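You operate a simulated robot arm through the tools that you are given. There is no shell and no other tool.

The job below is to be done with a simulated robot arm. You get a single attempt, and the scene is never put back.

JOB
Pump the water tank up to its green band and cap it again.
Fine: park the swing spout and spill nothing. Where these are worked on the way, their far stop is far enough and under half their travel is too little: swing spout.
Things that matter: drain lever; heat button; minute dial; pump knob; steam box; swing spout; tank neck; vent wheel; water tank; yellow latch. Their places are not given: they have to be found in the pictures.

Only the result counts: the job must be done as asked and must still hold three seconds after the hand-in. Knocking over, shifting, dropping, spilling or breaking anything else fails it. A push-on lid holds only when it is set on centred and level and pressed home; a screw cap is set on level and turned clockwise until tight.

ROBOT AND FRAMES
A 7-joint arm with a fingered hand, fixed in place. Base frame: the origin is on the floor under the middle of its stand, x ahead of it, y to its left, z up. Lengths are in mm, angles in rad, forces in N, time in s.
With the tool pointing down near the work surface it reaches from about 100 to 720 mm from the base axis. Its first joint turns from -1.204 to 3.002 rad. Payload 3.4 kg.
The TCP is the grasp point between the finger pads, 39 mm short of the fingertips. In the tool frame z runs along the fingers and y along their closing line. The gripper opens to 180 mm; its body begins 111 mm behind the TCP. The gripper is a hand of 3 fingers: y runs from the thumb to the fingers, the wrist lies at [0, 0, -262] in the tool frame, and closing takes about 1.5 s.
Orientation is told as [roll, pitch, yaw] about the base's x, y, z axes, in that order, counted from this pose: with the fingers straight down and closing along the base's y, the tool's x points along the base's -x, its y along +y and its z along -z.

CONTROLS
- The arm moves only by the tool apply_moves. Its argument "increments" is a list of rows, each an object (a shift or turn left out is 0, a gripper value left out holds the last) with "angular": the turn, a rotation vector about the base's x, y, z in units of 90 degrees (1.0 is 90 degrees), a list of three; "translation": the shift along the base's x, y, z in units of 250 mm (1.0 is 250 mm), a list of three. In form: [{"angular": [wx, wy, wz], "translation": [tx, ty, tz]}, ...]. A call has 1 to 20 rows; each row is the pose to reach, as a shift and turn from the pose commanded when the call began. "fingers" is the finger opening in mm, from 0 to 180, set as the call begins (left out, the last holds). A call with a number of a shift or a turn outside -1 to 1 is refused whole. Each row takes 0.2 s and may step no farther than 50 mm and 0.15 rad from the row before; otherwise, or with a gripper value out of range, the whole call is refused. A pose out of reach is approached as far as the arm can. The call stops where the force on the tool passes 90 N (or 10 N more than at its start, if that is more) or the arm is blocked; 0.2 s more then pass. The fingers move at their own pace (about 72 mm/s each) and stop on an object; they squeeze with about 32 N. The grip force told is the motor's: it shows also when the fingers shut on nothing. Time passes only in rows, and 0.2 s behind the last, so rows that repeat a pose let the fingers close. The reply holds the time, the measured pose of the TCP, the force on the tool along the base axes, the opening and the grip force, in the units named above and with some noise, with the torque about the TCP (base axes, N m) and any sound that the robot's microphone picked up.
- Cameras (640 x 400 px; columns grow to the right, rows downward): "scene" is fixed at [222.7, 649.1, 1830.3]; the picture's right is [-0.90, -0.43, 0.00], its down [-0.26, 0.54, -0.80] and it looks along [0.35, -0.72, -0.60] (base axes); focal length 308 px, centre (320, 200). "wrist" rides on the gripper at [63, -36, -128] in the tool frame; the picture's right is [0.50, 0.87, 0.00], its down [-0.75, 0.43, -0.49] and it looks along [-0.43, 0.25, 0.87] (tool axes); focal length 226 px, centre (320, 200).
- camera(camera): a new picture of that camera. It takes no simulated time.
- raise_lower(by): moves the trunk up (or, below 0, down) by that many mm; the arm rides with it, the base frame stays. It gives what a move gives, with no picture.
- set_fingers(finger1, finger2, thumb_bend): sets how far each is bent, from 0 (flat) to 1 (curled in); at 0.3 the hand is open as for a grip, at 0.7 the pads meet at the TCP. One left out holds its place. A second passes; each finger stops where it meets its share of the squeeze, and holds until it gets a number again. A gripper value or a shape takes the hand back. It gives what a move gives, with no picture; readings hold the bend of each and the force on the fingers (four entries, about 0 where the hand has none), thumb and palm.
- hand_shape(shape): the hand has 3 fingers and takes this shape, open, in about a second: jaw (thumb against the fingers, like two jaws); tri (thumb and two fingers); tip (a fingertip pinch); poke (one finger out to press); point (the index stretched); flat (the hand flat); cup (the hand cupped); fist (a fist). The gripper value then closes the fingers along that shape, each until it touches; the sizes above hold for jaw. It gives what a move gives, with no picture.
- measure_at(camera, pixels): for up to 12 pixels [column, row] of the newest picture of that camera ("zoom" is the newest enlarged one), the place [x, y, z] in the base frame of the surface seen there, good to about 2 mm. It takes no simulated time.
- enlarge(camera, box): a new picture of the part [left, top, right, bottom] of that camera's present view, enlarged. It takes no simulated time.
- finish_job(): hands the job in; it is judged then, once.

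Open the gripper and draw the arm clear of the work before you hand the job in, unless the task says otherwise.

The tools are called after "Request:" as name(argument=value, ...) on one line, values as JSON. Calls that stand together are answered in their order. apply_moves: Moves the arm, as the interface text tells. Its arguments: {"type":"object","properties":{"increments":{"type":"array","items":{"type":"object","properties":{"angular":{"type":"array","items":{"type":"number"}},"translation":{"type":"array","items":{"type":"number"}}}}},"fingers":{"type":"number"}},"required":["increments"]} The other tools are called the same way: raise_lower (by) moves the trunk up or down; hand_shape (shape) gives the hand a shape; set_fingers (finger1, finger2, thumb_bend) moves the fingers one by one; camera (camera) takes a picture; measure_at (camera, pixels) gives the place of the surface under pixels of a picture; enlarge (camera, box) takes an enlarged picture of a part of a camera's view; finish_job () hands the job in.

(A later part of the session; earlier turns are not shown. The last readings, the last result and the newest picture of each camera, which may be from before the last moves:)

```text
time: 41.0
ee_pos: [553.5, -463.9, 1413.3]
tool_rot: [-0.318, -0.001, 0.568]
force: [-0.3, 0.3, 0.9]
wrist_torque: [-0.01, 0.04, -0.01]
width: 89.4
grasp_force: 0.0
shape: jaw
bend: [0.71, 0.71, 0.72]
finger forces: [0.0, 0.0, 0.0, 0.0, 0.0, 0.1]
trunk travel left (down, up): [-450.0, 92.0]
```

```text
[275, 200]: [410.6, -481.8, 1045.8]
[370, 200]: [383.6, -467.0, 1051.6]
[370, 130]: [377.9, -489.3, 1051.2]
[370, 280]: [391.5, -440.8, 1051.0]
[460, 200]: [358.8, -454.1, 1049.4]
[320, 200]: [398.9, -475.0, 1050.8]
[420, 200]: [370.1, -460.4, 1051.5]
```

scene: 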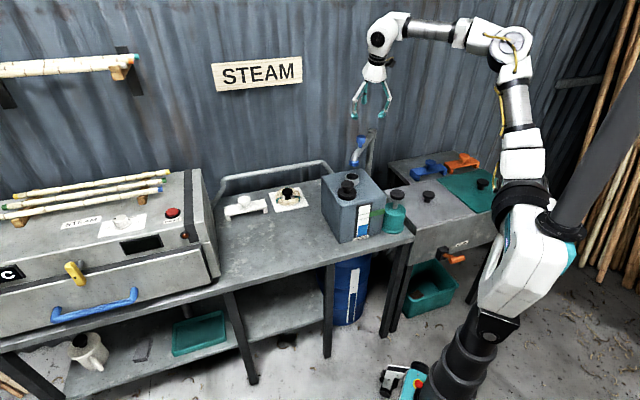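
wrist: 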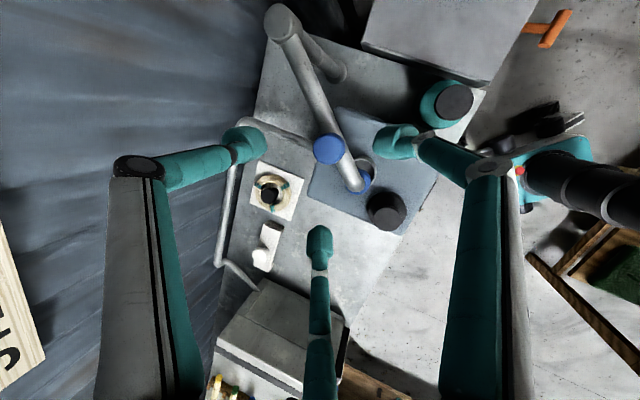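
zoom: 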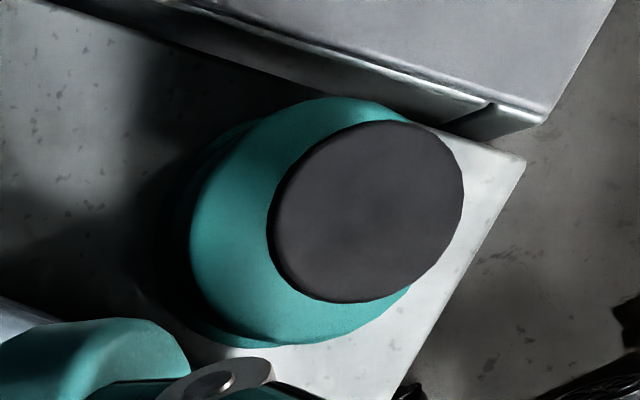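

The nozzle centre ≈ (580,-417) is right above the neck. The pump knob's top centre is ≈ (385,-466), z 1051. I straighten the tool and move over the pump at safe height.

Request:
apply_moves(increments=[{"angular": [0.057, 0.037, 0], "translation": [-0.12, 0, 0]}, {"angular": [0.114, 0.074, 0], "translation": [-0.25, 0, 0]}, {"angular": [0.1697, 0.1103, 0], "translation": [-0.4, 0, 0]}, {"angular": [0.1697, 0.1103, 0], "translation": [-0.55, -0.005, -0.1]}, {"angular": [0.1697, 0.1103, 0], "translation": [-0.675, -0.008, -0.25]}, {"angular": [0.1697, 0.1103, 0], "translation": [-0.675, -0.008, -0.4]}, {"angular": [0.1697, 0.1103, 0], "translation": [-0.675, -0.008, -0.4]}])

Request:
hand_shape(shape="fist")

Request:
camera(camera="scene")

Request:
camera(camera="wrist")

Request:
enlarge(camera="scene", box=[350, 80, 470, 220])

```text
time: 42.6
ee_pos: [386.6, -468.2, 1309.7]
tool_rot: [0.002, -0.003, 0.567]
force: [0.2, 0.3, 0.4]
wrist_torque: [0.03, -0.01, -0.02]
width: 89.5
grasp_force: 0.1
shape: jaw
bend: [0.71, 0.71, 0.72]
finger forces: [0.1, 0.0, 0.0, 0.0, 0.0, 0.0]
trunk travel left (down, up): [-450.0, 92.0]
```

```text
time: 43.5
ee_pos: [388.0, -467.5, 1310.7]
tool_rot: [0.002, 0.0, 0.568]
force: [0.5, 0.0, -0.6]
wrist_torque: [-0.01, 0.02, 0.04]
width: 0.0
grasp_force: 0.0
shape: fist
bend: [1.0, 1.0, 0.46]
finger forces: [0.1, 0.0, 0.1, 0.1, 0.1, 0.0]
trunk travel left (down, up): [-450.0, 92.0]
```

```text
taken
```

scene: 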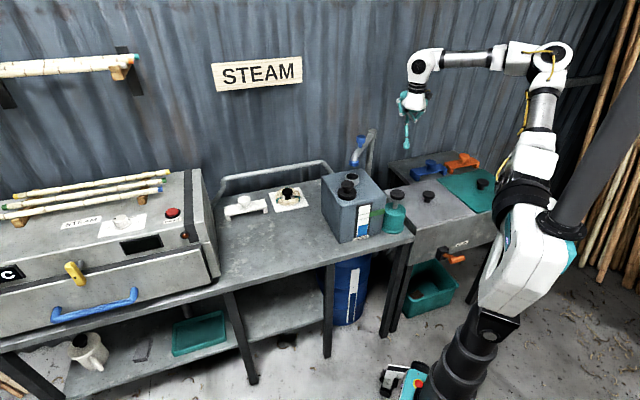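

```text
taken
```

wrist: 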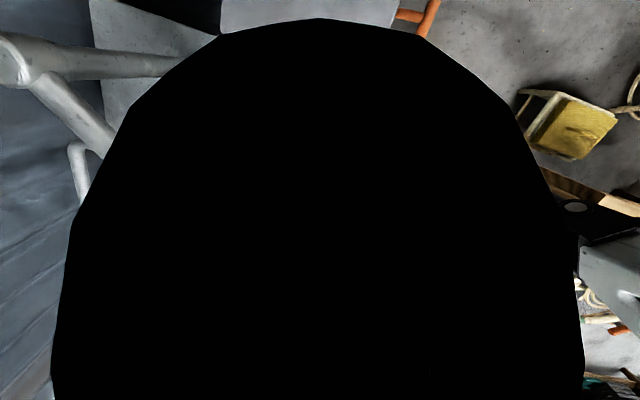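

```text
2.86 times, centred on (410, 150) of scene
```

zoom: 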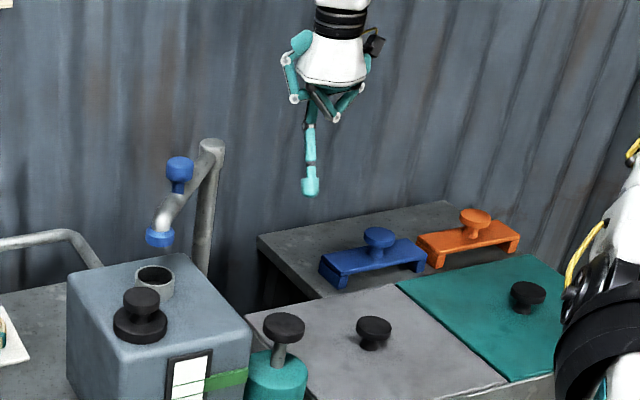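

The fist leaves the thumb sticking out and blinds the wrist camera; a closed jaw with known tip length is better for pressing. I go back to jaw and close it fully.

Request:
hand_shape(shape="jaw")

Request:
apply_moves(increments=[{"translation": [0, 0, 0]}, {"translation": [0, 0, 0]}, {"translation": [0, 0, 0]}, {"translation": [0, 0, 0]}, {"translation": [0, 0, 0]}, {"translation": [0, 0, 0]}, {"translation": [0, 0, 0]}, {"translation": [0, 0, 0]}, {"translation": [0, 0, 0]}], fingers=0)

Request:
camera(camera="wrist")

Request:
enlarge(camera="scene", box=[350, 80, 470, 220])

```text
time: 44.4
ee_pos: [389.1, -466.6, 1311.6]
tool_rot: [0.002, -0.001, 0.565]
force: [-0.5, 0.2, 0.1]
wrist_torque: [-0.05, -0.01, 0.0]
width: 179.8
grasp_force: 0.1
shape: jaw
bend: [0.3, 0.3, 0.3]
finger forces: [0.0, 0.0, 0.1, 0.0, 0.0, 0.0]
trunk travel left (down, up): [-450.0, 92.0]
```

```text
time: 46.4
ee_pos: [387.6, -467.0, 1310.4]
tool_rot: [0.002, -0.002, 0.568]
force: [0.0, 0.0, -0.3]
wrist_torque: [0.03, -0.02, 0.03]
width: 0.0
grasp_force: 32.4
shape: jaw
bend: [0.66, 0.66, 0.66]
finger forces: [0.0, 0.0, 0.0, 0.0, 0.0, 0.0]
trunk travel left (down, up): [-450.0, 92.0]
```

```text
taken
```

wrist: 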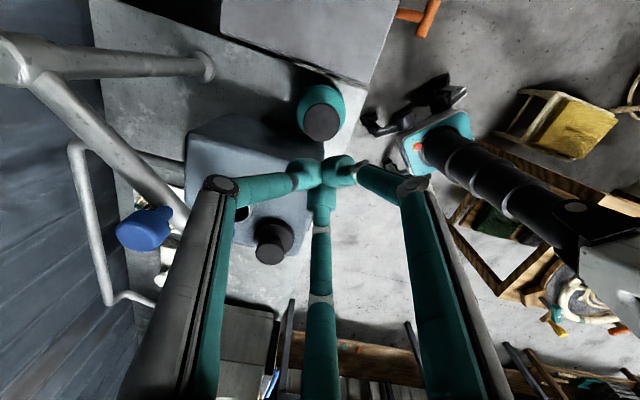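

```text
2.86 times, centred on (410, 150) of scene
```

zoom: 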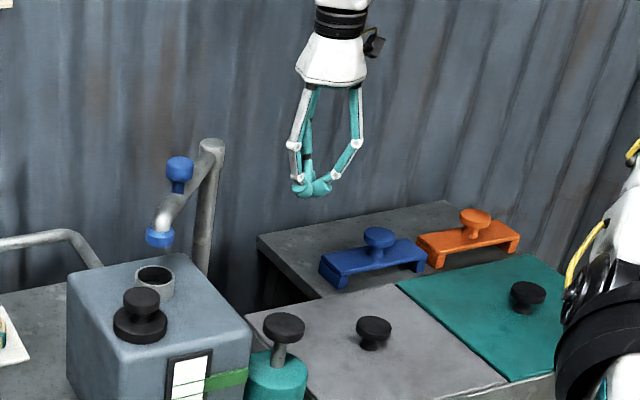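

The closed jaw is a good presser. I measure the tip and the pump knob centre from here.

Request:
measure_at(camera="zoom", pixels=[[312, 192], [300, 190], [322, 188], [312, 182]])

Request:
enlarge(camera="wrist", box=[280, 70, 370, 150])

Request:
measure_at(camera="zoom", pixels=[[245, 265], [415, 265], [330, 180], [330, 345], [330, 262], [270, 210], [390, 320]])

```text
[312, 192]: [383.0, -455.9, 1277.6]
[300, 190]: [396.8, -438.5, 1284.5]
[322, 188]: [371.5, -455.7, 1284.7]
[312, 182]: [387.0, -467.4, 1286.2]
```

```text
5.00 times, centred on (325, 110) of wrist
```

zoom: 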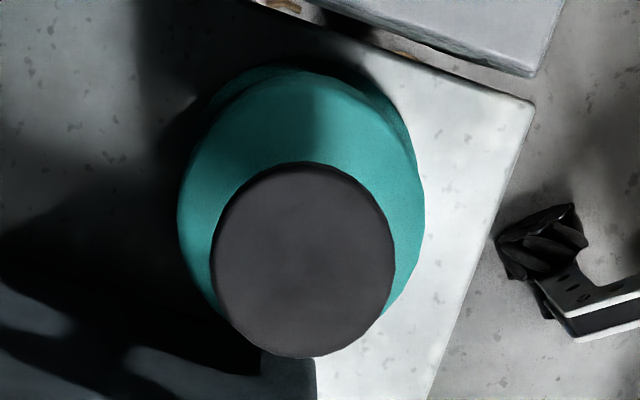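

```text
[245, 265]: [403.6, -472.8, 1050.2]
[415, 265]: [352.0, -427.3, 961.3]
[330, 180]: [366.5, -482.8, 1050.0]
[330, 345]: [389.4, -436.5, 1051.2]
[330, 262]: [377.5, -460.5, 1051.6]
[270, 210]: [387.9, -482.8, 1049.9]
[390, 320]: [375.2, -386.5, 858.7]
```

Pump knob centre ≈ (385.8,-464.5), top 1051. I shift by (-2,+1.5) and descend to just above it (TCP 1100).

Request:
apply_moves(increments=[{"translation": [-0.008, 0.006, -0.16]}, {"translation": [-0.008, 0.006, -0.32]}, {"translation": [-0.008, 0.006, -0.48]}, {"translation": [-0.008, 0.006, -0.64]}, {"translation": [-0.008, 0.006, -0.78]}, {"translation": [-0.008, 0.006, -0.84]}, {"translation": [-0.008, 0.006, -0.84]}])

Request:
camera(camera="scene")

Request:
enlarge(camera="scene", box=[330, 130, 430, 250])

```text
time: 48.0
ee_pos: [383.4, -464.5, 1100.4]
tool_rot: [0.001, 0.001, 0.566]
force: [-0.2, 0.6, 0.2]
wrist_torque: [-0.02, 0.01, -0.02]
width: 0.0
grasp_force: 31.9
shape: jaw
bend: [0.66, 0.66, 0.66]
finger forces: [0.0, 0.0, 0.0, 0.0, 0.0, 0.1]
trunk travel left (down, up): [-450.0, 92.0]
```

```text
taken
```

scene: 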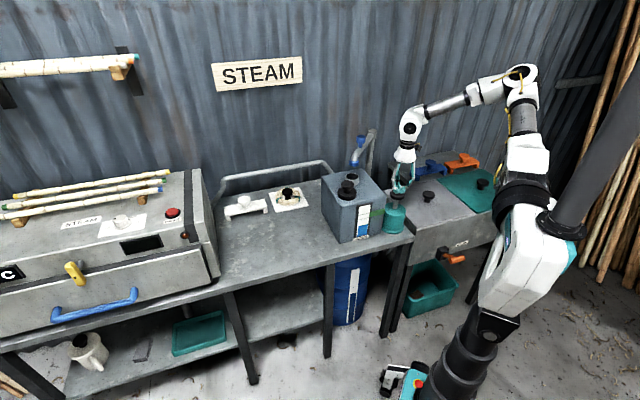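

```text
3.33 times, centred on (380, 190) of scene
```

zoom: 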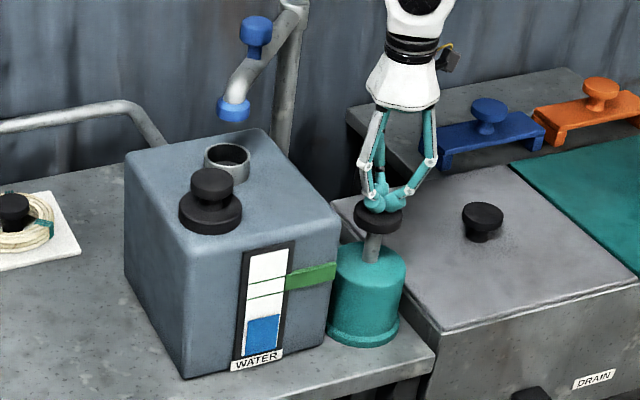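

The tips are just above the pump knob and the gauge stays visible. I press down slowly and watch the force.

Request:
apply_moves(increments=[{"translation": [0, 0, -0.03]}, {"translation": [0, 0, -0.06]}, {"translation": [0, 0, -0.08]}, {"translation": [0, 0, -0.1]}])

Request:
enlarge(camera="scene", box=[330, 130, 430, 250])

```text
time: 49.0
ee_pos: [384.7, -465.4, 1075.0]
tool_rot: [0.002, 0.0, 0.566]
force: [0.2, 0.3, 2.2]
wrist_torque: [0.01, -0.02, -0.01]
width: 0.0
grasp_force: 31.8
shape: jaw
bend: [0.66, 0.66, 0.66]
finger forces: [0.1, 0.0, 0.0, 0.1, 0.1, 0.0]
trunk travel left (down, up): [-450.0, 92.0]
```

```text
3.33 times, centred on (380, 190) of scene
```

zoom: 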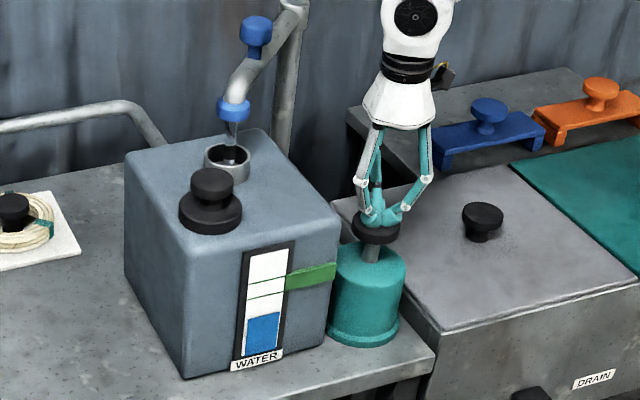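

Water runs from the spout into the neck already, with only ~2 N resistance. I press further down in steps, watching the gauge.

Request:
apply_moves(increments=[{"translation": [0, 0, -0.02]}, {"translation": [0, 0, -0.04]}, {"translation": [0, 0, -0.06]}, {"translation": [0, 0, -0.08]}])

Request:
enlarge(camera="scene", box=[330, 130, 430, 250])

Request:
enlarge(camera="scene", box=[350, 190, 390, 250])

```text
time: 50.0
ee_pos: [384.4, -466.7, 1056.0]
tool_rot: [0.003, 0.0, 0.569]
force: [1.3, 1.1, 4.1]
wrist_torque: [0.04, -0.05, 0.02]
width: 0.2
grasp_force: 32.0
shape: jaw
bend: [0.66, 0.67, 0.66]
finger forces: [0.0, 0.1, 0.1, 0.1, 0.1, 0.0]
trunk travel left (down, up): [-450.0, 92.0]
```

```text
3.33 times, centred on (380, 190) of scene
```

zoom: 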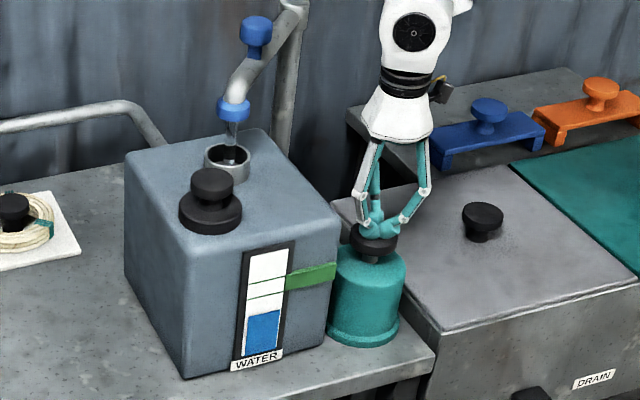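

```text
6.67 times, centred on (370, 220) of scene
```

zoom: 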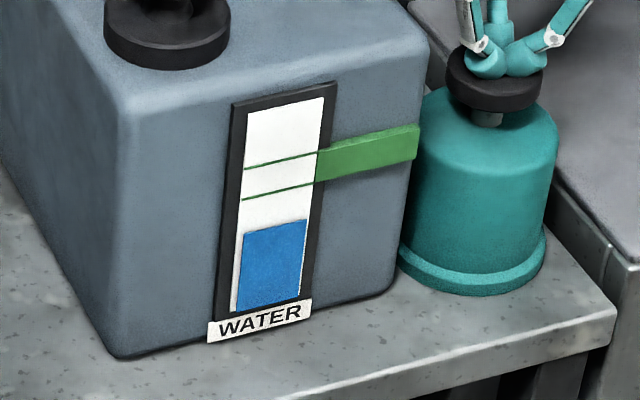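

The level has risen from ~60 to roughly 70% of the way to… the lower line still being ~37 zoom px above. I finish the stroke down.

Request:
apply_moves(increments=[{"translation": [0, 0, -0.02]}, {"translation": [0, 0, -0.04]}, {"translation": [0, 0, -0.06]}, {"translation": [0, 0, -0.08]}])

Request:
enlarge(camera="scene", box=[330, 130, 430, 250])

Request:
enlarge(camera="scene", box=[350, 190, 390, 250])

```text
time: 51.0
ee_pos: [383.6, -465.3, 1041.4]
tool_rot: [-0.007, -0.006, 0.568]
force: [-0.5, -6.8, 42.6]
wrist_torque: [-0.31, 0.04, -0.01]
width: 0.0
grasp_force: 31.9
shape: jaw
bend: [0.68, 0.68, 0.68]
finger forces: [0.0, 0.0, 0.0, 0.1, 0.0, 0.0]
trunk travel left (down, up): [-450.0, 92.0]
```

```text
3.33 times, centred on (380, 190) of scene
```

zoom: 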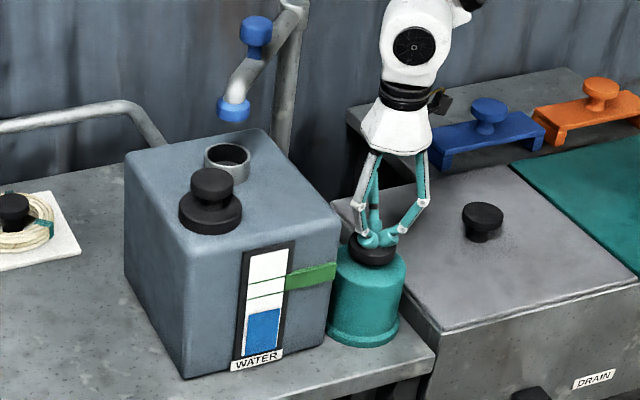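

```text
6.67 times, centred on (370, 220) of scene
```

zoom: 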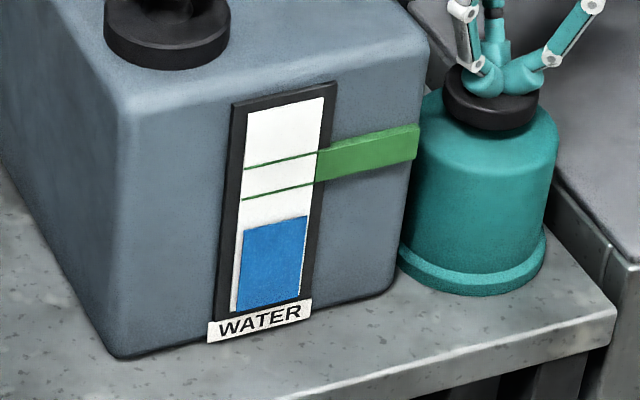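

Bottom of the stroke (42 N, flow stopped). I rise and see if the knob springs back.

Request:
apply_moves(increments=[{"translation": [0, 0, 0.06]}, {"translation": [0, 0, 0.12]}, {"translation": [0, 0, 0.18]}, {"translation": [0, 0, 0.24]}, {"translation": [0, 0, 0.24]}])

Request:
enlarge(camera="scene", box=[330, 130, 430, 250])

Request:
enlarge(camera="scene", box=[350, 190, 390, 250])

```text
time: 52.2
ee_pos: [384.2, -466.6, 1095.1]
tool_rot: [0.002, -0.001, 0.567]
force: [0.0, -0.8, 0.0]
wrist_torque: [0.01, 0.03, 0.01]
width: 0.0
grasp_force: 32.2
shape: jaw
bend: [0.67, 0.67, 0.67]
finger forces: [0.1, 0.1, 0.0, 0.1, 0.0, 0.0]
trunk travel left (down, up): [-450.0, 92.0]
```

```text
3.33 times, centred on (380, 190) of scene
```

zoom: 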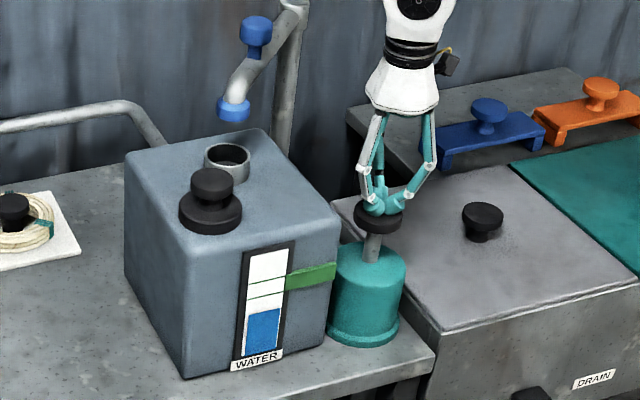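

```text
6.67 times, centred on (370, 220) of scene
```

zoom: 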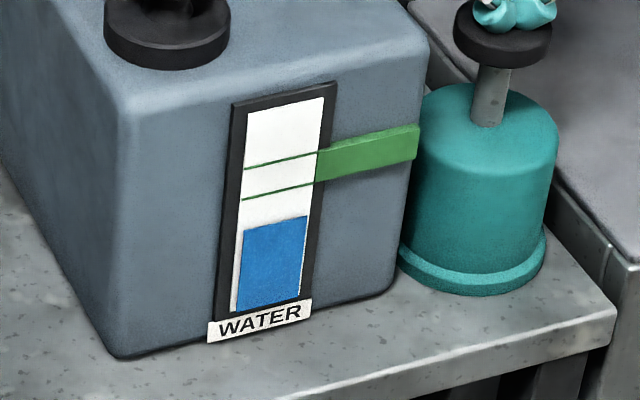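

The knob springs back by itself. One stroke raised the level by ~4% of the window; the band spans ~55–71% and we're at ~39.5%. I do two more full strokes.

Request:
apply_moves(increments=[{"translation": [0, 0, -0.05]}, {"translation": [0, 0, -0.1]}, {"translation": [0, 0, -0.15]}, {"translation": [0, 0, -0.2]}, {"translation": [0, 0, -0.226]}, {"translation": [0, 0, -0.226]}, {"translation": [0, 0, -0.15]}, {"translation": [0, 0, -0.07]}, {"translation": [0, 0, 0]}, {"translation": [0, 0, 0]}, {"translation": [0, 0, -0.05]}, {"translation": [0, 0, -0.1]}, {"translation": [0, 0, -0.15]}, {"translation": [0, 0, -0.2]}, {"translation": [0, 0, -0.226]}, {"translation": [0, 0, -0.226]}, {"translation": [0, 0, -0.15]}, {"translation": [0, 0, -0.07]}, {"translation": [0, 0, 0]}, {"translation": [0, 0, 0]}])

Request:
enlarge(camera="scene", box=[330, 130, 430, 250])

Request:
enlarge(camera="scene", box=[350, 190, 390, 250])

```text
time: 56.4
ee_pos: [385.6, -467.4, 1095.7]
tool_rot: [0.001, 0.0, 0.566]
force: [0.0, 0.7, 0.3]
wrist_torque: [0.01, 0.01, 0.01]
width: 0.3
grasp_force: 32.2
shape: jaw
bend: [0.67, 0.67, 0.67]
finger forces: [0.0, 0.0, 0.0, 0.0, 0.0, 0.0]
trunk travel left (down, up): [-450.0, 92.0]
```

```text
3.33 times, centred on (380, 190) of scene
```

zoom: 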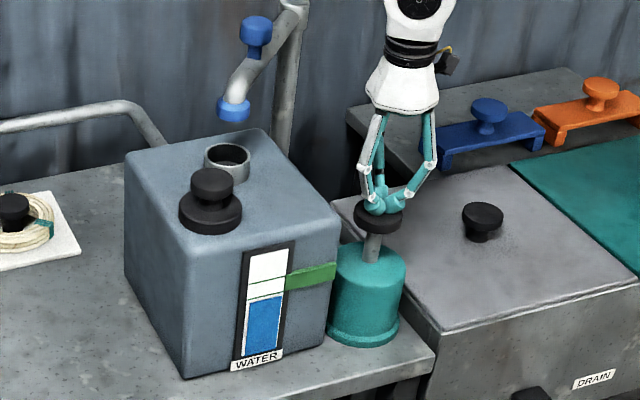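

```text
6.67 times, centred on (370, 220) of scene
```

zoom: 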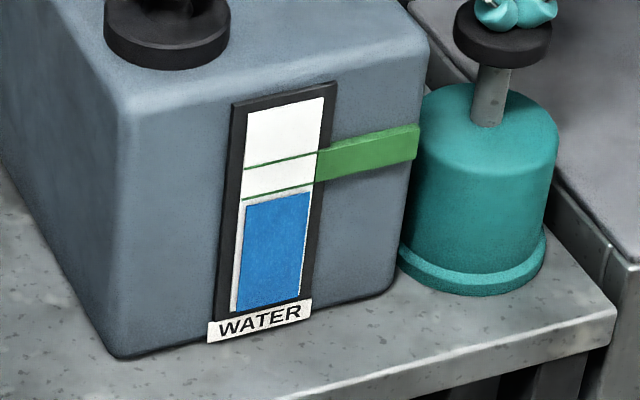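

The level is now just (~6 px) below the lower line; each full stroke gives ~12.5 px, the band is ~31 px wide. I do one more full stroke and check.

Request:
apply_moves(increments=[{"translation": [0, 0, -0.05]}, {"translation": [0, 0, -0.1]}, {"translation": [0, 0, -0.15]}, {"translation": [0, 0, -0.2]}, {"translation": [0, 0, -0.226]}, {"translation": [0, 0, -0.226]}, {"translation": [0, 0, -0.15]}, {"translation": [0, 0, -0.07]}, {"translation": [0, 0, 0]}, {"translation": [0, 0, 0]}])

Request:
enlarge(camera="scene", box=[350, 190, 390, 250])

```text
time: 58.6
ee_pos: [385.8, -465.6, 1096.9]
tool_rot: [0.002, 0.001, 0.567]
force: [-0.4, 0.7, -0.4]
wrist_torque: [-0.01, -0.04, -0.04]
width: 0.1
grasp_force: 32.0
shape: jaw
bend: [0.74, 0.74, 0.77]
finger forces: [0.1, 0.0, 0.1, 0.0, 0.1, 0.0]
trunk travel left (down, up): [-450.0, 92.0]
```

```text
6.67 times, centred on (370, 220) of scene
```

zoom: 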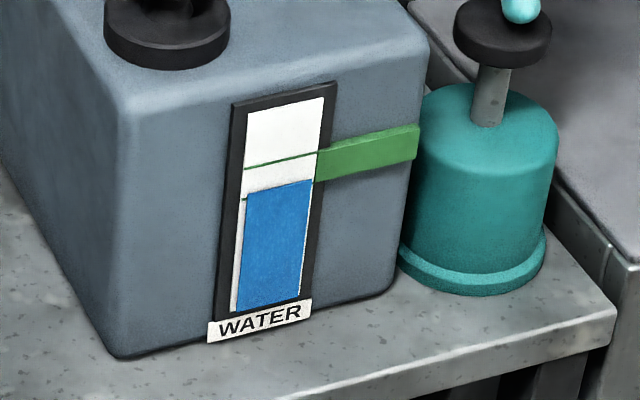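

The level is just inside the band. The finger bends changed, so I look at the hand before one more stroke toward mid-band.

Request:
enlarge(camera="scene", box=[370, 130, 430, 230])

Request:
camera(camera="wrist")

```text
4.00 times, centred on (400, 180) of scene
```

zoom: 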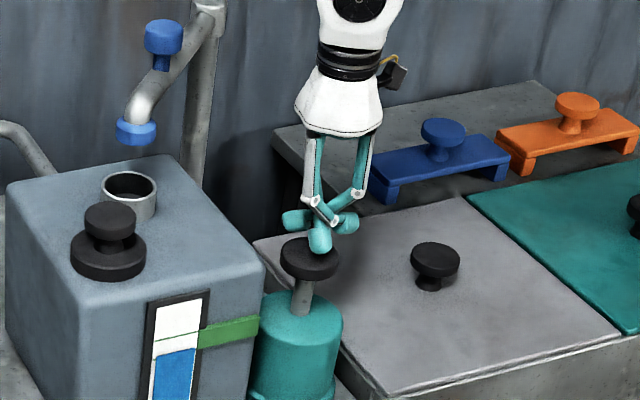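

```text
taken
```

wrist: 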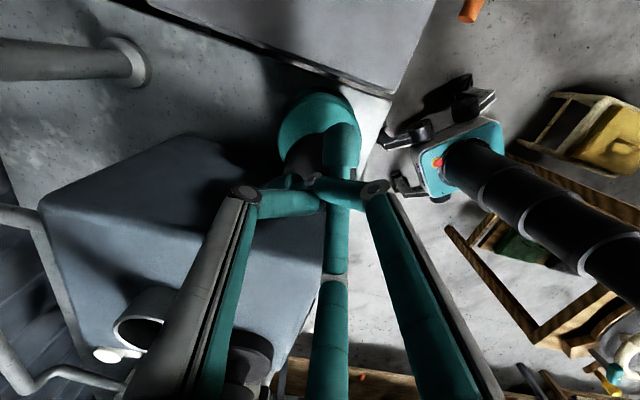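

The fingertips crossed over each other. I rise 80 mm, open, and close again to a light 12 mm so that they form a clean presser.

Request:
apply_moves(increments=[{"translation": [0, 0, 0.12]}, {"translation": [0, 0, 0.24]}, {"translation": [0, 0, 0.36]}])

Request:
apply_moves(increments=[{"translation": [0, 0, 0]}, {"translation": [0, 0, 0]}, {"translation": [0, 0, 0]}, {"translation": [0, 0, 0]}, {"translation": [0, 0, 0]}], fingers=90)

Request:
apply_moves(increments=[{"translation": [0, 0, 0]}, {"translation": [0, 0, 0]}, {"translation": [0, 0, 0]}, {"translation": [0, 0, 0]}, {"translation": [0, 0, 0]}, {"translation": [0, 0, 0]}], fingers=8)

Request:
enlarge(camera="scene", box=[360, 110, 430, 250])

Request:
enlarge(camera="scene", box=[350, 190, 390, 250])

```text
time: 59.4
ee_pos: [381.3, -466.0, 1186.9]
tool_rot: [0.002, 0.001, 0.566]
force: [-0.1, 0.5, -0.2]
wrist_torque: [0.01, -0.03, -0.03]
width: 0.1
grasp_force: 32.5
shape: jaw
bend: [0.74, 0.74, 0.77]
finger forces: [0.1, 0.1, 0.0, 0.0, 0.0, 0.1]
trunk travel left (down, up): [-450.0, 92.0]
```

```text
time: 60.6
ee_pos: [383.5, -465.6, 1186.6]
tool_rot: [0.003, 0.0, 0.566]
force: [0.5, -0.8, -0.3]
wrist_torque: [0.02, -0.02, 0.0]
width: 89.3
grasp_force: 0.1
shape: jaw
bend: [0.71, 0.71, 0.72]
finger forces: [0.0, 0.0, 0.0, 0.0, 0.0, 0.1]
trunk travel left (down, up): [-450.0, 92.0]
```

```text
time: 62.0
ee_pos: [384.7, -465.9, 1186.7]
tool_rot: [0.001, 0.0, 0.566]
force: [0.3, -0.7, -0.4]
wrist_torque: [0.02, -0.05, 0.04]
width: 8.4
grasp_force: 0.1
shape: jaw
bend: [0.71, 0.71, 0.71]
finger forces: [0.1, 0.0, 0.1, 0.0, 0.0, 0.1]
trunk travel left (down, up): [-450.0, 92.0]
```

```text
2.86 times, centred on (395, 180) of scene
```

zoom: 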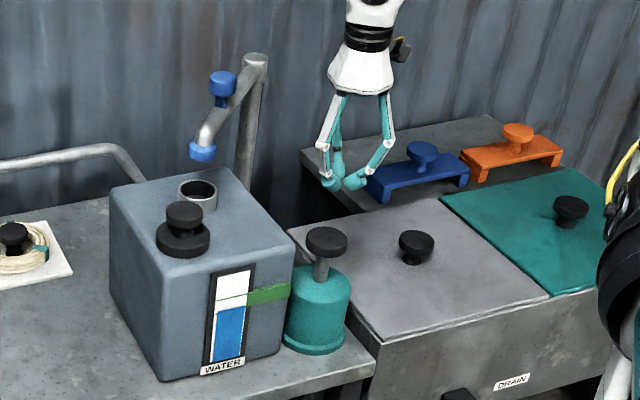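

```text
6.67 times, centred on (370, 220) of scene
```

zoom: 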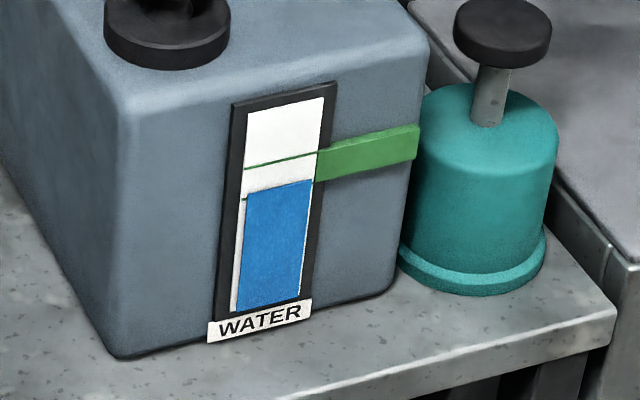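

The fingers are clean again; level just inside the band. One more full stroke will bring it to mid-band.

Request:
apply_moves(increments=[{"translation": [0, 0, -0.18]}, {"translation": [0, 0, -0.36]}, {"translation": [0, 0, -0.42]}, {"translation": [0, 0, -0.47]}, {"translation": [0, 0, -0.52]}, {"translation": [0, 0, -0.56]}, {"translation": [0, 0, -0.585]}, {"translation": [0, 0, -0.585]}, {"translation": [0, 0, -0.5]}, {"translation": [0, 0, -0.4]}, {"translation": [0, 0, -0.3]}, {"translation": [0, 0, -0.15]}, {"translation": [0, 0, 0]}])

Request:
enlarge(camera="scene", box=[350, 190, 390, 250])

Request:
enlarge(camera="scene", box=[320, 110, 440, 250])

```text
time: 64.8
ee_pos: [383.6, -465.5, 1187.4]
tool_rot: [0.002, -0.001, 0.568]
force: [-1.3, -0.4, 0.0]
wrist_torque: [0.0, 0.01, 0.01]
width: 8.0
grasp_force: 0.1
shape: jaw
bend: [0.71, 0.71, 0.71]
finger forces: [0.1, 0.0, 0.0, 0.0, 0.0, 0.0]
trunk travel left (down, up): [-450.0, 92.0]
```

```text
6.67 times, centred on (370, 220) of scene
```

zoom: 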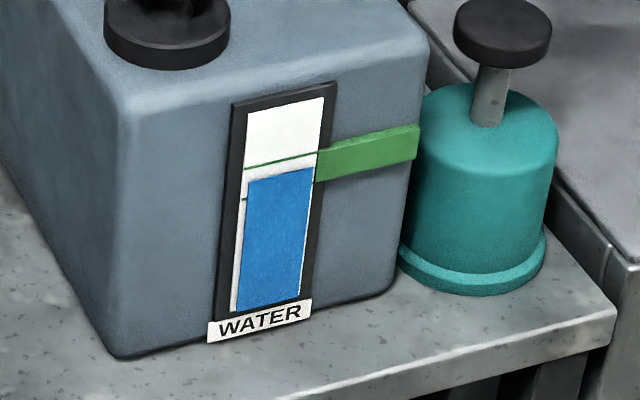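

```text
2.86 times, centred on (380, 180) of scene
```

zoom: 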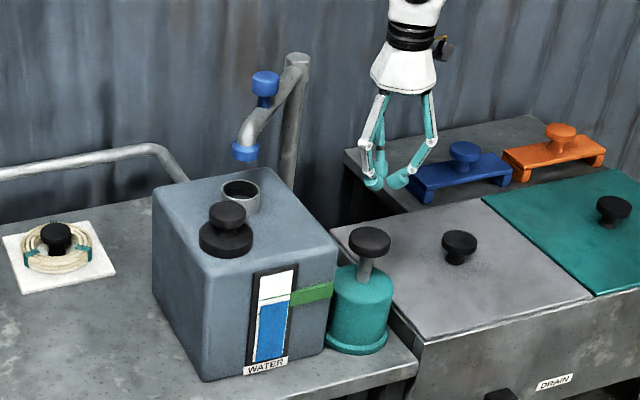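

The level is now about in the middle of the green band and no water flows. Next I park the spout by pushing the pipe back with the closed fingers: first rise, tilt outward 20°, and go round to the +x side of the pipe.

Request:
apply_moves(increments=[{"translation": [0, 0, 0.18]}, {"translation": [0, 0, 0.36]}, {"translation": [0, 0, 0.54]}, {"angular": [-0.062, -0.04, 0], "translation": [0.1, 0.03, 0.64]}, {"angular": [-0.124, -0.08, 0], "translation": [0.25, 0.06, 0.64]}, {"angular": [-0.1864, -0.1211, 0], "translation": [0.42, 0.09, 0.64]}, {"angular": [-0.1864, -0.1211, 0], "translation": [0.6, 0.09, 0.64]}, {"angular": [-0.1864, -0.1211, 0], "translation": [0.78, 0.09, 0.64]}, {"angular": [-0.1864, -0.1211, 0], "translation": [0.95, 0.09, 0.64]}, {"angular": [-0.1864, -0.1211, 0], "translation": [0.95, 0.09, 0.64]}])

Request:
camera(camera="scene")

Request:
camera(camera="wrist")

```text
time: 67.0
ee_pos: [618.5, -442.3, 1349.1]
tool_rot: [-0.35, -0.006, 0.567]
force: [-0.5, -0.9, -0.3]
wrist_torque: [0.0, -0.04, -0.04]
width: 7.7
grasp_force: 0.0
shape: jaw
bend: [0.71, 0.71, 0.71]
finger forces: [0.1, 0.0, 0.1, 0.0, 0.1, 0.0]
trunk travel left (down, up): [-450.0, 92.0]
```

```text
taken
```

scene: 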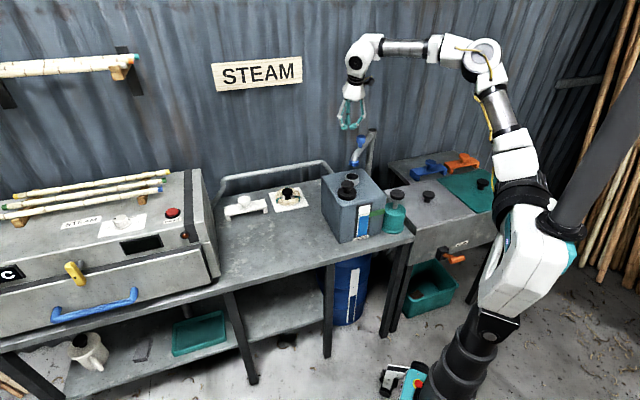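

```text
taken
```

wrist: 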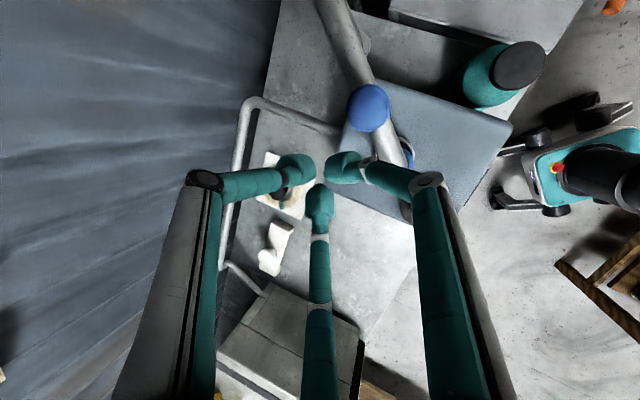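

The hand is on the way; the spout is to the right in the wrist view. I move 30 mm further in +x and descend beside the pipe to z≈1207.

Request:
apply_moves(increments=[{"translation": [0.06, 0, 0]}, {"translation": [0.12, 0, -0.1]}, {"translation": [0.12, 0, -0.25]}, {"translation": [0.12, 0, -0.4]}, {"translation": [0.12, 0, -0.5]}, {"translation": [0.12, 0, -0.57]}, {"translation": [0.12, 0, -0.57]}])

Request:
camera(camera="wrist")

Request:
enlarge(camera="scene", box=[310, 100, 420, 210])

```text
time: 68.6
ee_pos: [650.3, -444.9, 1203.6]
tool_rot: [-0.346, -0.003, 0.567]
force: [0.5, -0.3, -0.8]
wrist_torque: [-0.02, -0.05, -0.01]
width: 7.9
grasp_force: 0.1
shape: jaw
bend: [0.71, 0.71, 0.71]
finger forces: [0.1, 0.1, 0.1, 0.0, 0.0, 0.0]
trunk travel left (down, up): [-450.0, 92.0]
```

```text
taken
```

wrist: 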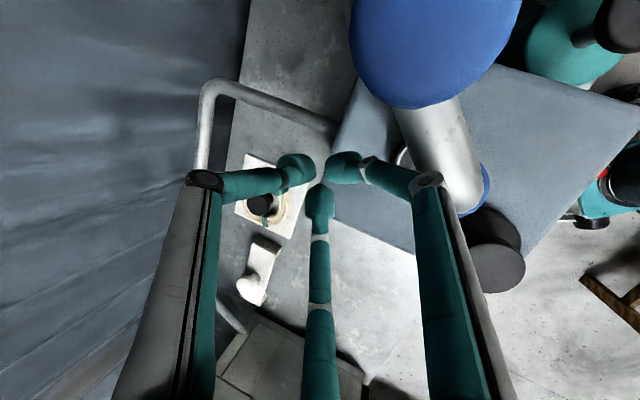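

```text
3.64 times, centred on (365, 155) of scene
```

zoom: 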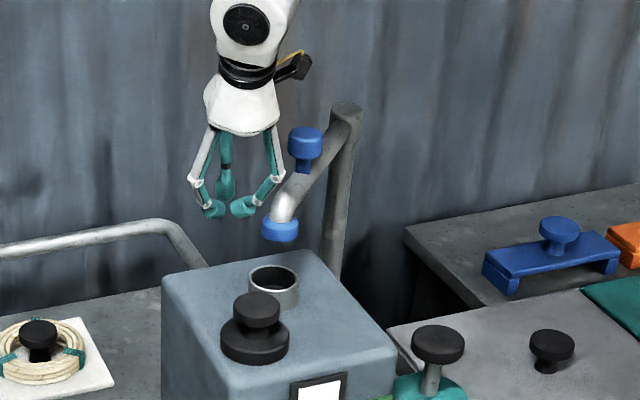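

I now approach in -x in small steps until contact with the pipe.

Request:
apply_moves(increments=[{"translation": [-0.02, 0, 0]}, {"translation": [-0.04, 0, 0]}, {"translation": [-0.06, 0, 0]}, {"translation": [-0.08, 0, 0]}, {"translation": [-0.1, 0, 0]}])

Request:
enlarge(camera="scene", box=[310, 100, 420, 210])

Request:
camera(camera="wrist")

```text
time: 69.8
ee_pos: [626.9, -443.7, 1203.3]
tool_rot: [-0.347, -0.004, 0.567]
force: [0.5, -0.3, 0.9]
wrist_torque: [0.0, 0.04, -0.01]
width: 8.0
grasp_force: 0.1
shape: jaw
bend: [0.71, 0.71, 0.71]
finger forces: [0.7, 0.0, 0.0, 0.0, 0.1, 0.0]
trunk travel left (down, up): [-450.0, 92.0]
```

```text
3.64 times, centred on (365, 155) of scene
```

zoom: 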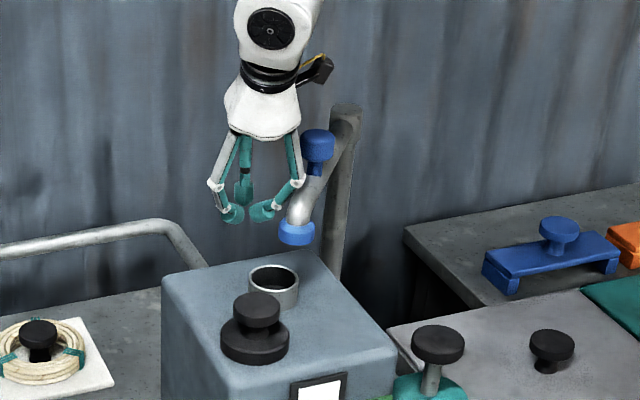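

```text
taken
```

wrist: 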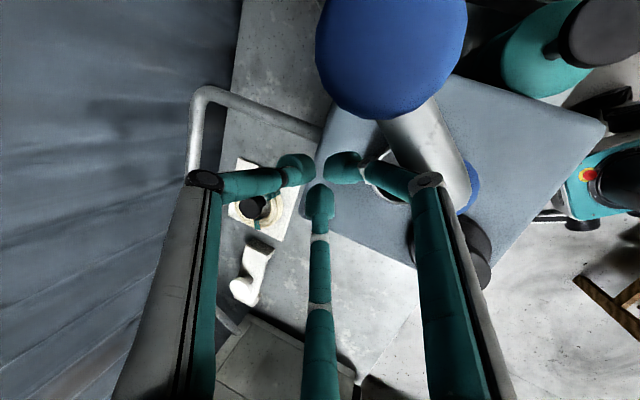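

The finger's knuckle already moves the spout (now ~95°) with almost no force. I sweep the hand on a 216 mm circle about the post, pushing the pipe back counter-clockwise.

Request:
apply_moves(increments=[{"translation": [-0.0937, 0.0151, 0]}, {"translation": [-0.184, 0.0199, 0]}, {"translation": [-0.2743, 0.0151, 0]}, {"translation": [-0.3637, 0.001, 0]}])

Request:
enlarge(camera="scene", box=[320, 90, 440, 210])

Request:
camera(camera="wrist")

```text
time: 70.8
ee_pos: [534.7, -442.6, 1204.6]
tool_rot: [-0.347, -0.007, 0.568]
force: [0.4, -0.2, -0.4]
wrist_torque: [0.02, -0.06, -0.04]
width: 8.0
grasp_force: 0.0
shape: jaw
bend: [0.71, 0.71, 0.71]
finger forces: [0.1, 0.0, 0.1, 0.0, 0.1, 0.0]
trunk travel left (down, up): [-450.0, 92.0]
```

```text
3.33 times, centred on (380, 150) of scene
```

zoom: 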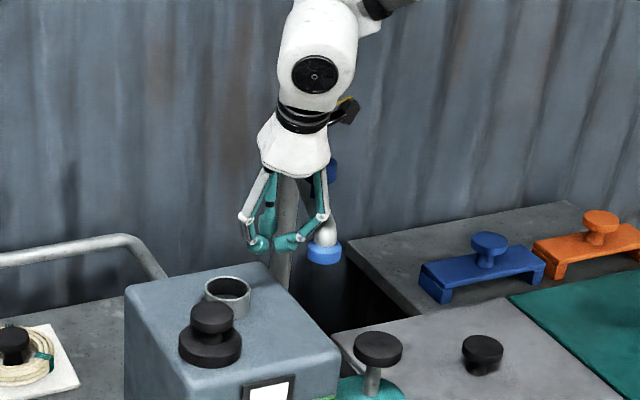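

```text
taken
```

wrist: 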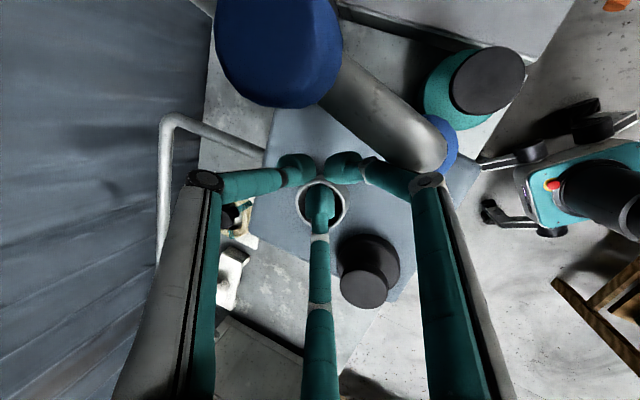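

It goes well with no force. I continue the sweep to 144° on the hand circle.

Request:
apply_moves(increments=[{"translation": [-0.0874, -0.0233, 0]}, {"translation": [-0.1718, -0.0558, 0]}, {"translation": [-0.2524, -0.0969, 0]}, {"translation": [-0.3282, -0.1461, 0]}, {"translation": [-0.3985, -0.203, 0]}, {"translation": [-0.4624, -0.267, 0]}, {"translation": [-0.5194, -0.3372, 0]}])

Request:
enlarge(camera="scene", box=[340, 80, 460, 200])

Request:
camera(camera="wrist")

```text
time: 72.4
ee_pos: [405.6, -529.1, 1202.8]
tool_rot: [-0.347, -0.003, 0.565]
force: [0.2, 0.2, 1.0]
wrist_torque: [-0.03, 0.0, 0.05]
width: 8.0
grasp_force: 0.1
shape: jaw
bend: [0.71, 0.71, 0.71]
finger forces: [0.0, 0.0, 0.1, 0.1, 0.3, 0.0]
trunk travel left (down, up): [-450.0, 92.0]
```

```text
3.33 times, centred on (400, 140) of scene
```

zoom: 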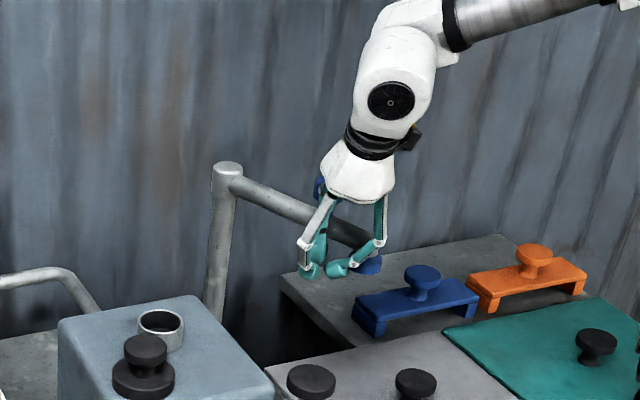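

```text
taken
```

wrist: 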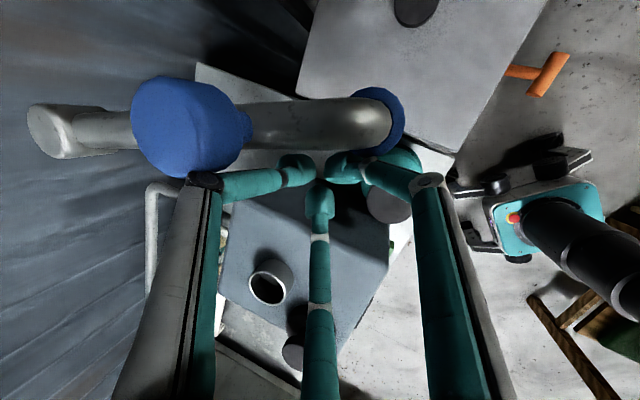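

The spout is at ~160° now. The rest goes outward, so I tilt the hand further to ~42° in place, then continue the push to about 190°.

Request:
apply_moves(increments=[{"angular": [-0.051, -0.033, 0]}, {"angular": [-0.102, -0.066, 0]}, {"angular": [-0.154, -0.1, 0]}, {"angular": [-0.205, -0.133, 0]}, {"angular": [-0.205, -0.133, 0], "translation": [-0.061, -0.134, 0]}, {"angular": [-0.205, -0.133, 0], "translation": [-0.09, -0.202, 0]}, {"angular": [-0.205, -0.133, 0], "translation": [-0.113, -0.272, 0]}, {"angular": [-0.205, -0.133, 0], "translation": [-0.13, -0.344, 0]}])

Request:
enlarge(camera="scene", box=[350, 80, 470, 200])

Request:
camera(camera="wrist")

```text
time: 74.2
ee_pos: [371.2, -612.1, 1206.2]
tool_rot: [-0.734, -0.005, 0.57]
force: [0.4, -0.9, -0.3]
wrist_torque: [0.02, 0.0, 0.0]
width: 8.3
grasp_force: 0.0
shape: jaw
bend: [0.71, 0.71, 0.71]
finger forces: [0.0, 0.0, 0.1, 0.1, 0.0, 0.1]
trunk travel left (down, up): [-450.0, 92.0]
```

```text
3.33 times, centred on (410, 140) of scene
```

zoom: 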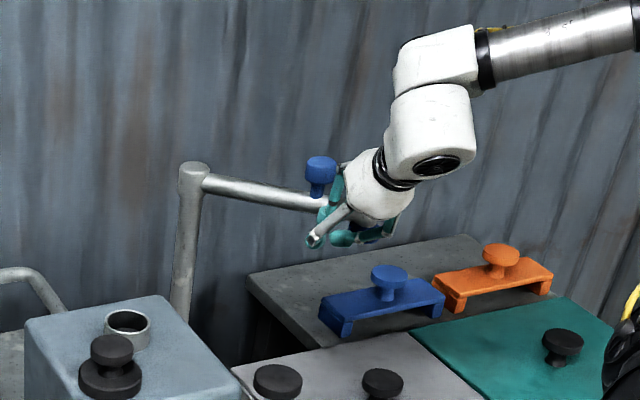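

```text
taken
```

wrist: 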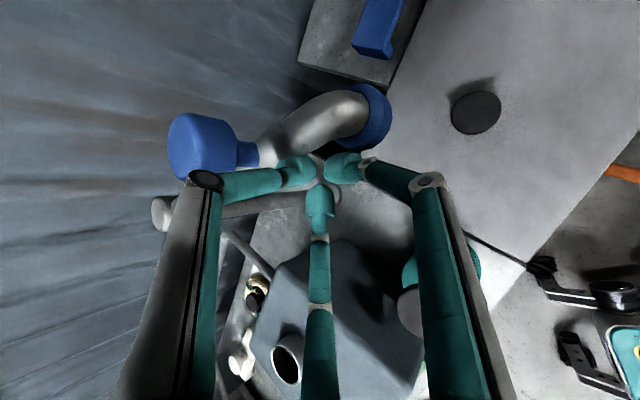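

The spout follows at ~185°. I carry on to command angle 205°.

Request:
apply_moves(increments=[{"translation": [-0.011, -0.073, 0]}, {"translation": [-0.015, -0.147, 0]}, {"translation": [-0.013, -0.221, 0]}, {"translation": [-0.004, -0.294, 0]}, {"translation": [0.01, -0.366, 0]}])

Request:
enlarge(camera="scene", box=[350, 70, 470, 190])

Request:
camera(camera="wrist")

```text
time: 75.4
ee_pos: [376.8, -707.5, 1202.2]
tool_rot: [-0.728, -0.005, 0.571]
force: [-1.4, -0.7, -0.7]
wrist_torque: [0.04, 0.0, 0.02]
width: 7.8
grasp_force: 0.1
shape: jaw
bend: [0.71, 0.71, 0.71]
finger forces: [0.0, 0.1, 0.1, 0.0, 0.3, 0.0]
trunk travel left (down, up): [-450.0, 92.0]
```

```text
3.33 times, centred on (410, 130) of scene
```

zoom: 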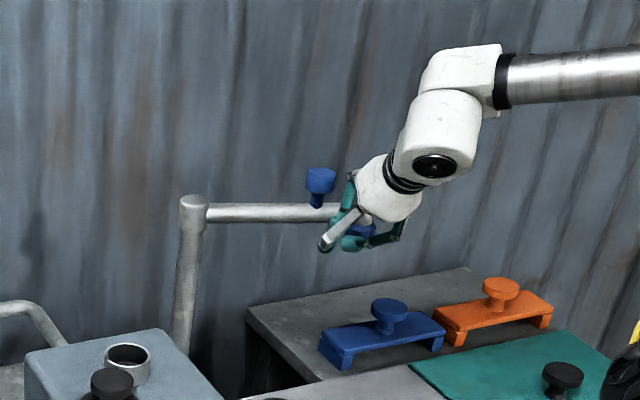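

```text
taken
```

wrist: 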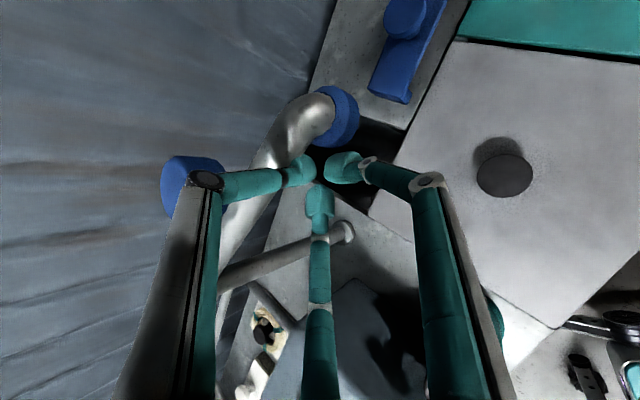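

Good progress (~210°). I continue to command angle 218° and then look for the stop.

Request:
apply_moves(increments=[{"translation": [0.01, -0.036, 0]}, {"translation": [0.021, -0.071, 0]}, {"translation": [0.034, -0.106, 0]}, {"translation": [0.048, -0.14, 0]}, {"translation": [0.068, -0.18, 0]}])

Request:
enlarge(camera="scene", box=[350, 70, 470, 190])

Request:
camera(camera="wrist")

```text
time: 76.6
ee_pos: [392.1, -751.5, 1202.6]
tool_rot: [-0.731, -0.006, 0.57]
force: [0.1, -0.6, 0.7]
wrist_torque: [0.01, -0.01, -0.01]
width: 7.8
grasp_force: 0.0
shape: jaw
bend: [0.71, 0.71, 0.71]
finger forces: [0.1, 0.0, 0.0, 0.0, 0.1, 0.0]
trunk travel left (down, up): [-450.0, 92.0]
```

```text
3.33 times, centred on (410, 130) of scene
```

zoom: 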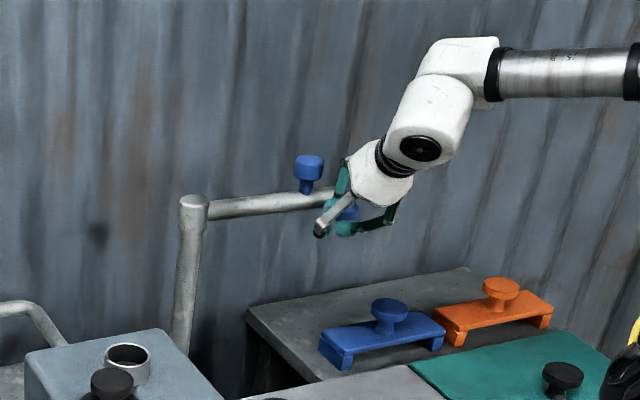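

```text
taken
```

wrist: 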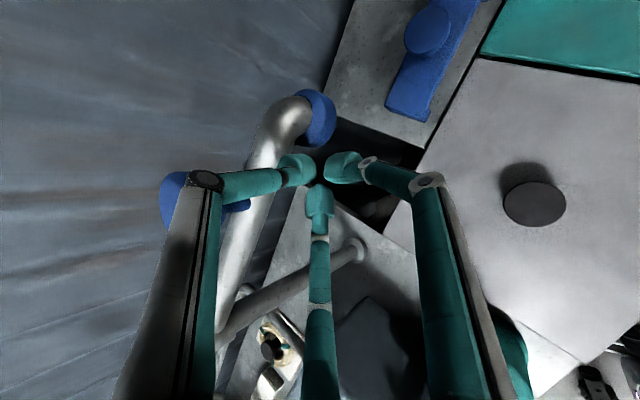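

The knob is at zoom (308,172), parked it was at (303,170): ~2–3° left. I push on in small steps until the stop is felt.

Request:
apply_moves(increments=[{"translation": [0.012, -0.014, 0]}, {"translation": [0.024, -0.028, 0]}, {"translation": [0.036, -0.042, 0]}, {"translation": [0.044, -0.05, 0]}])

Request:
enlarge(camera="scene", box=[350, 70, 470, 190])

```text
time: 77.6
ee_pos: [404.9, -762.2, 1203.5]
tool_rot: [-0.732, -0.003, 0.57]
force: [-0.6, 0.2, 0.6]
wrist_torque: [-0.01, -0.01, -0.01]
width: 8.1
grasp_force: 0.0
shape: jaw
bend: [0.71, 0.71, 0.71]
finger forces: [0.0, 0.0, 0.0, 0.0, 0.0, 0.0]
trunk travel left (down, up): [-450.0, 92.0]
```

```text
3.33 times, centred on (410, 130) of scene
```

zoom: 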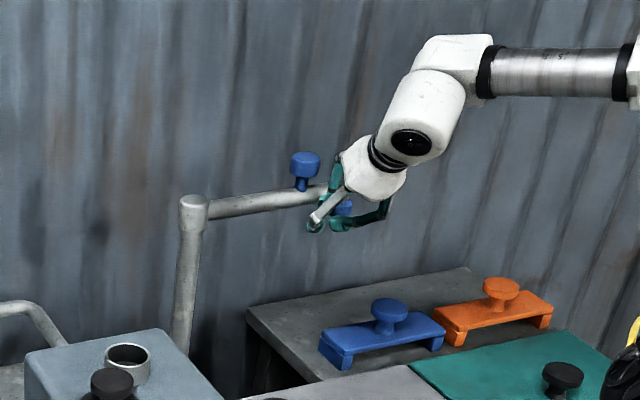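

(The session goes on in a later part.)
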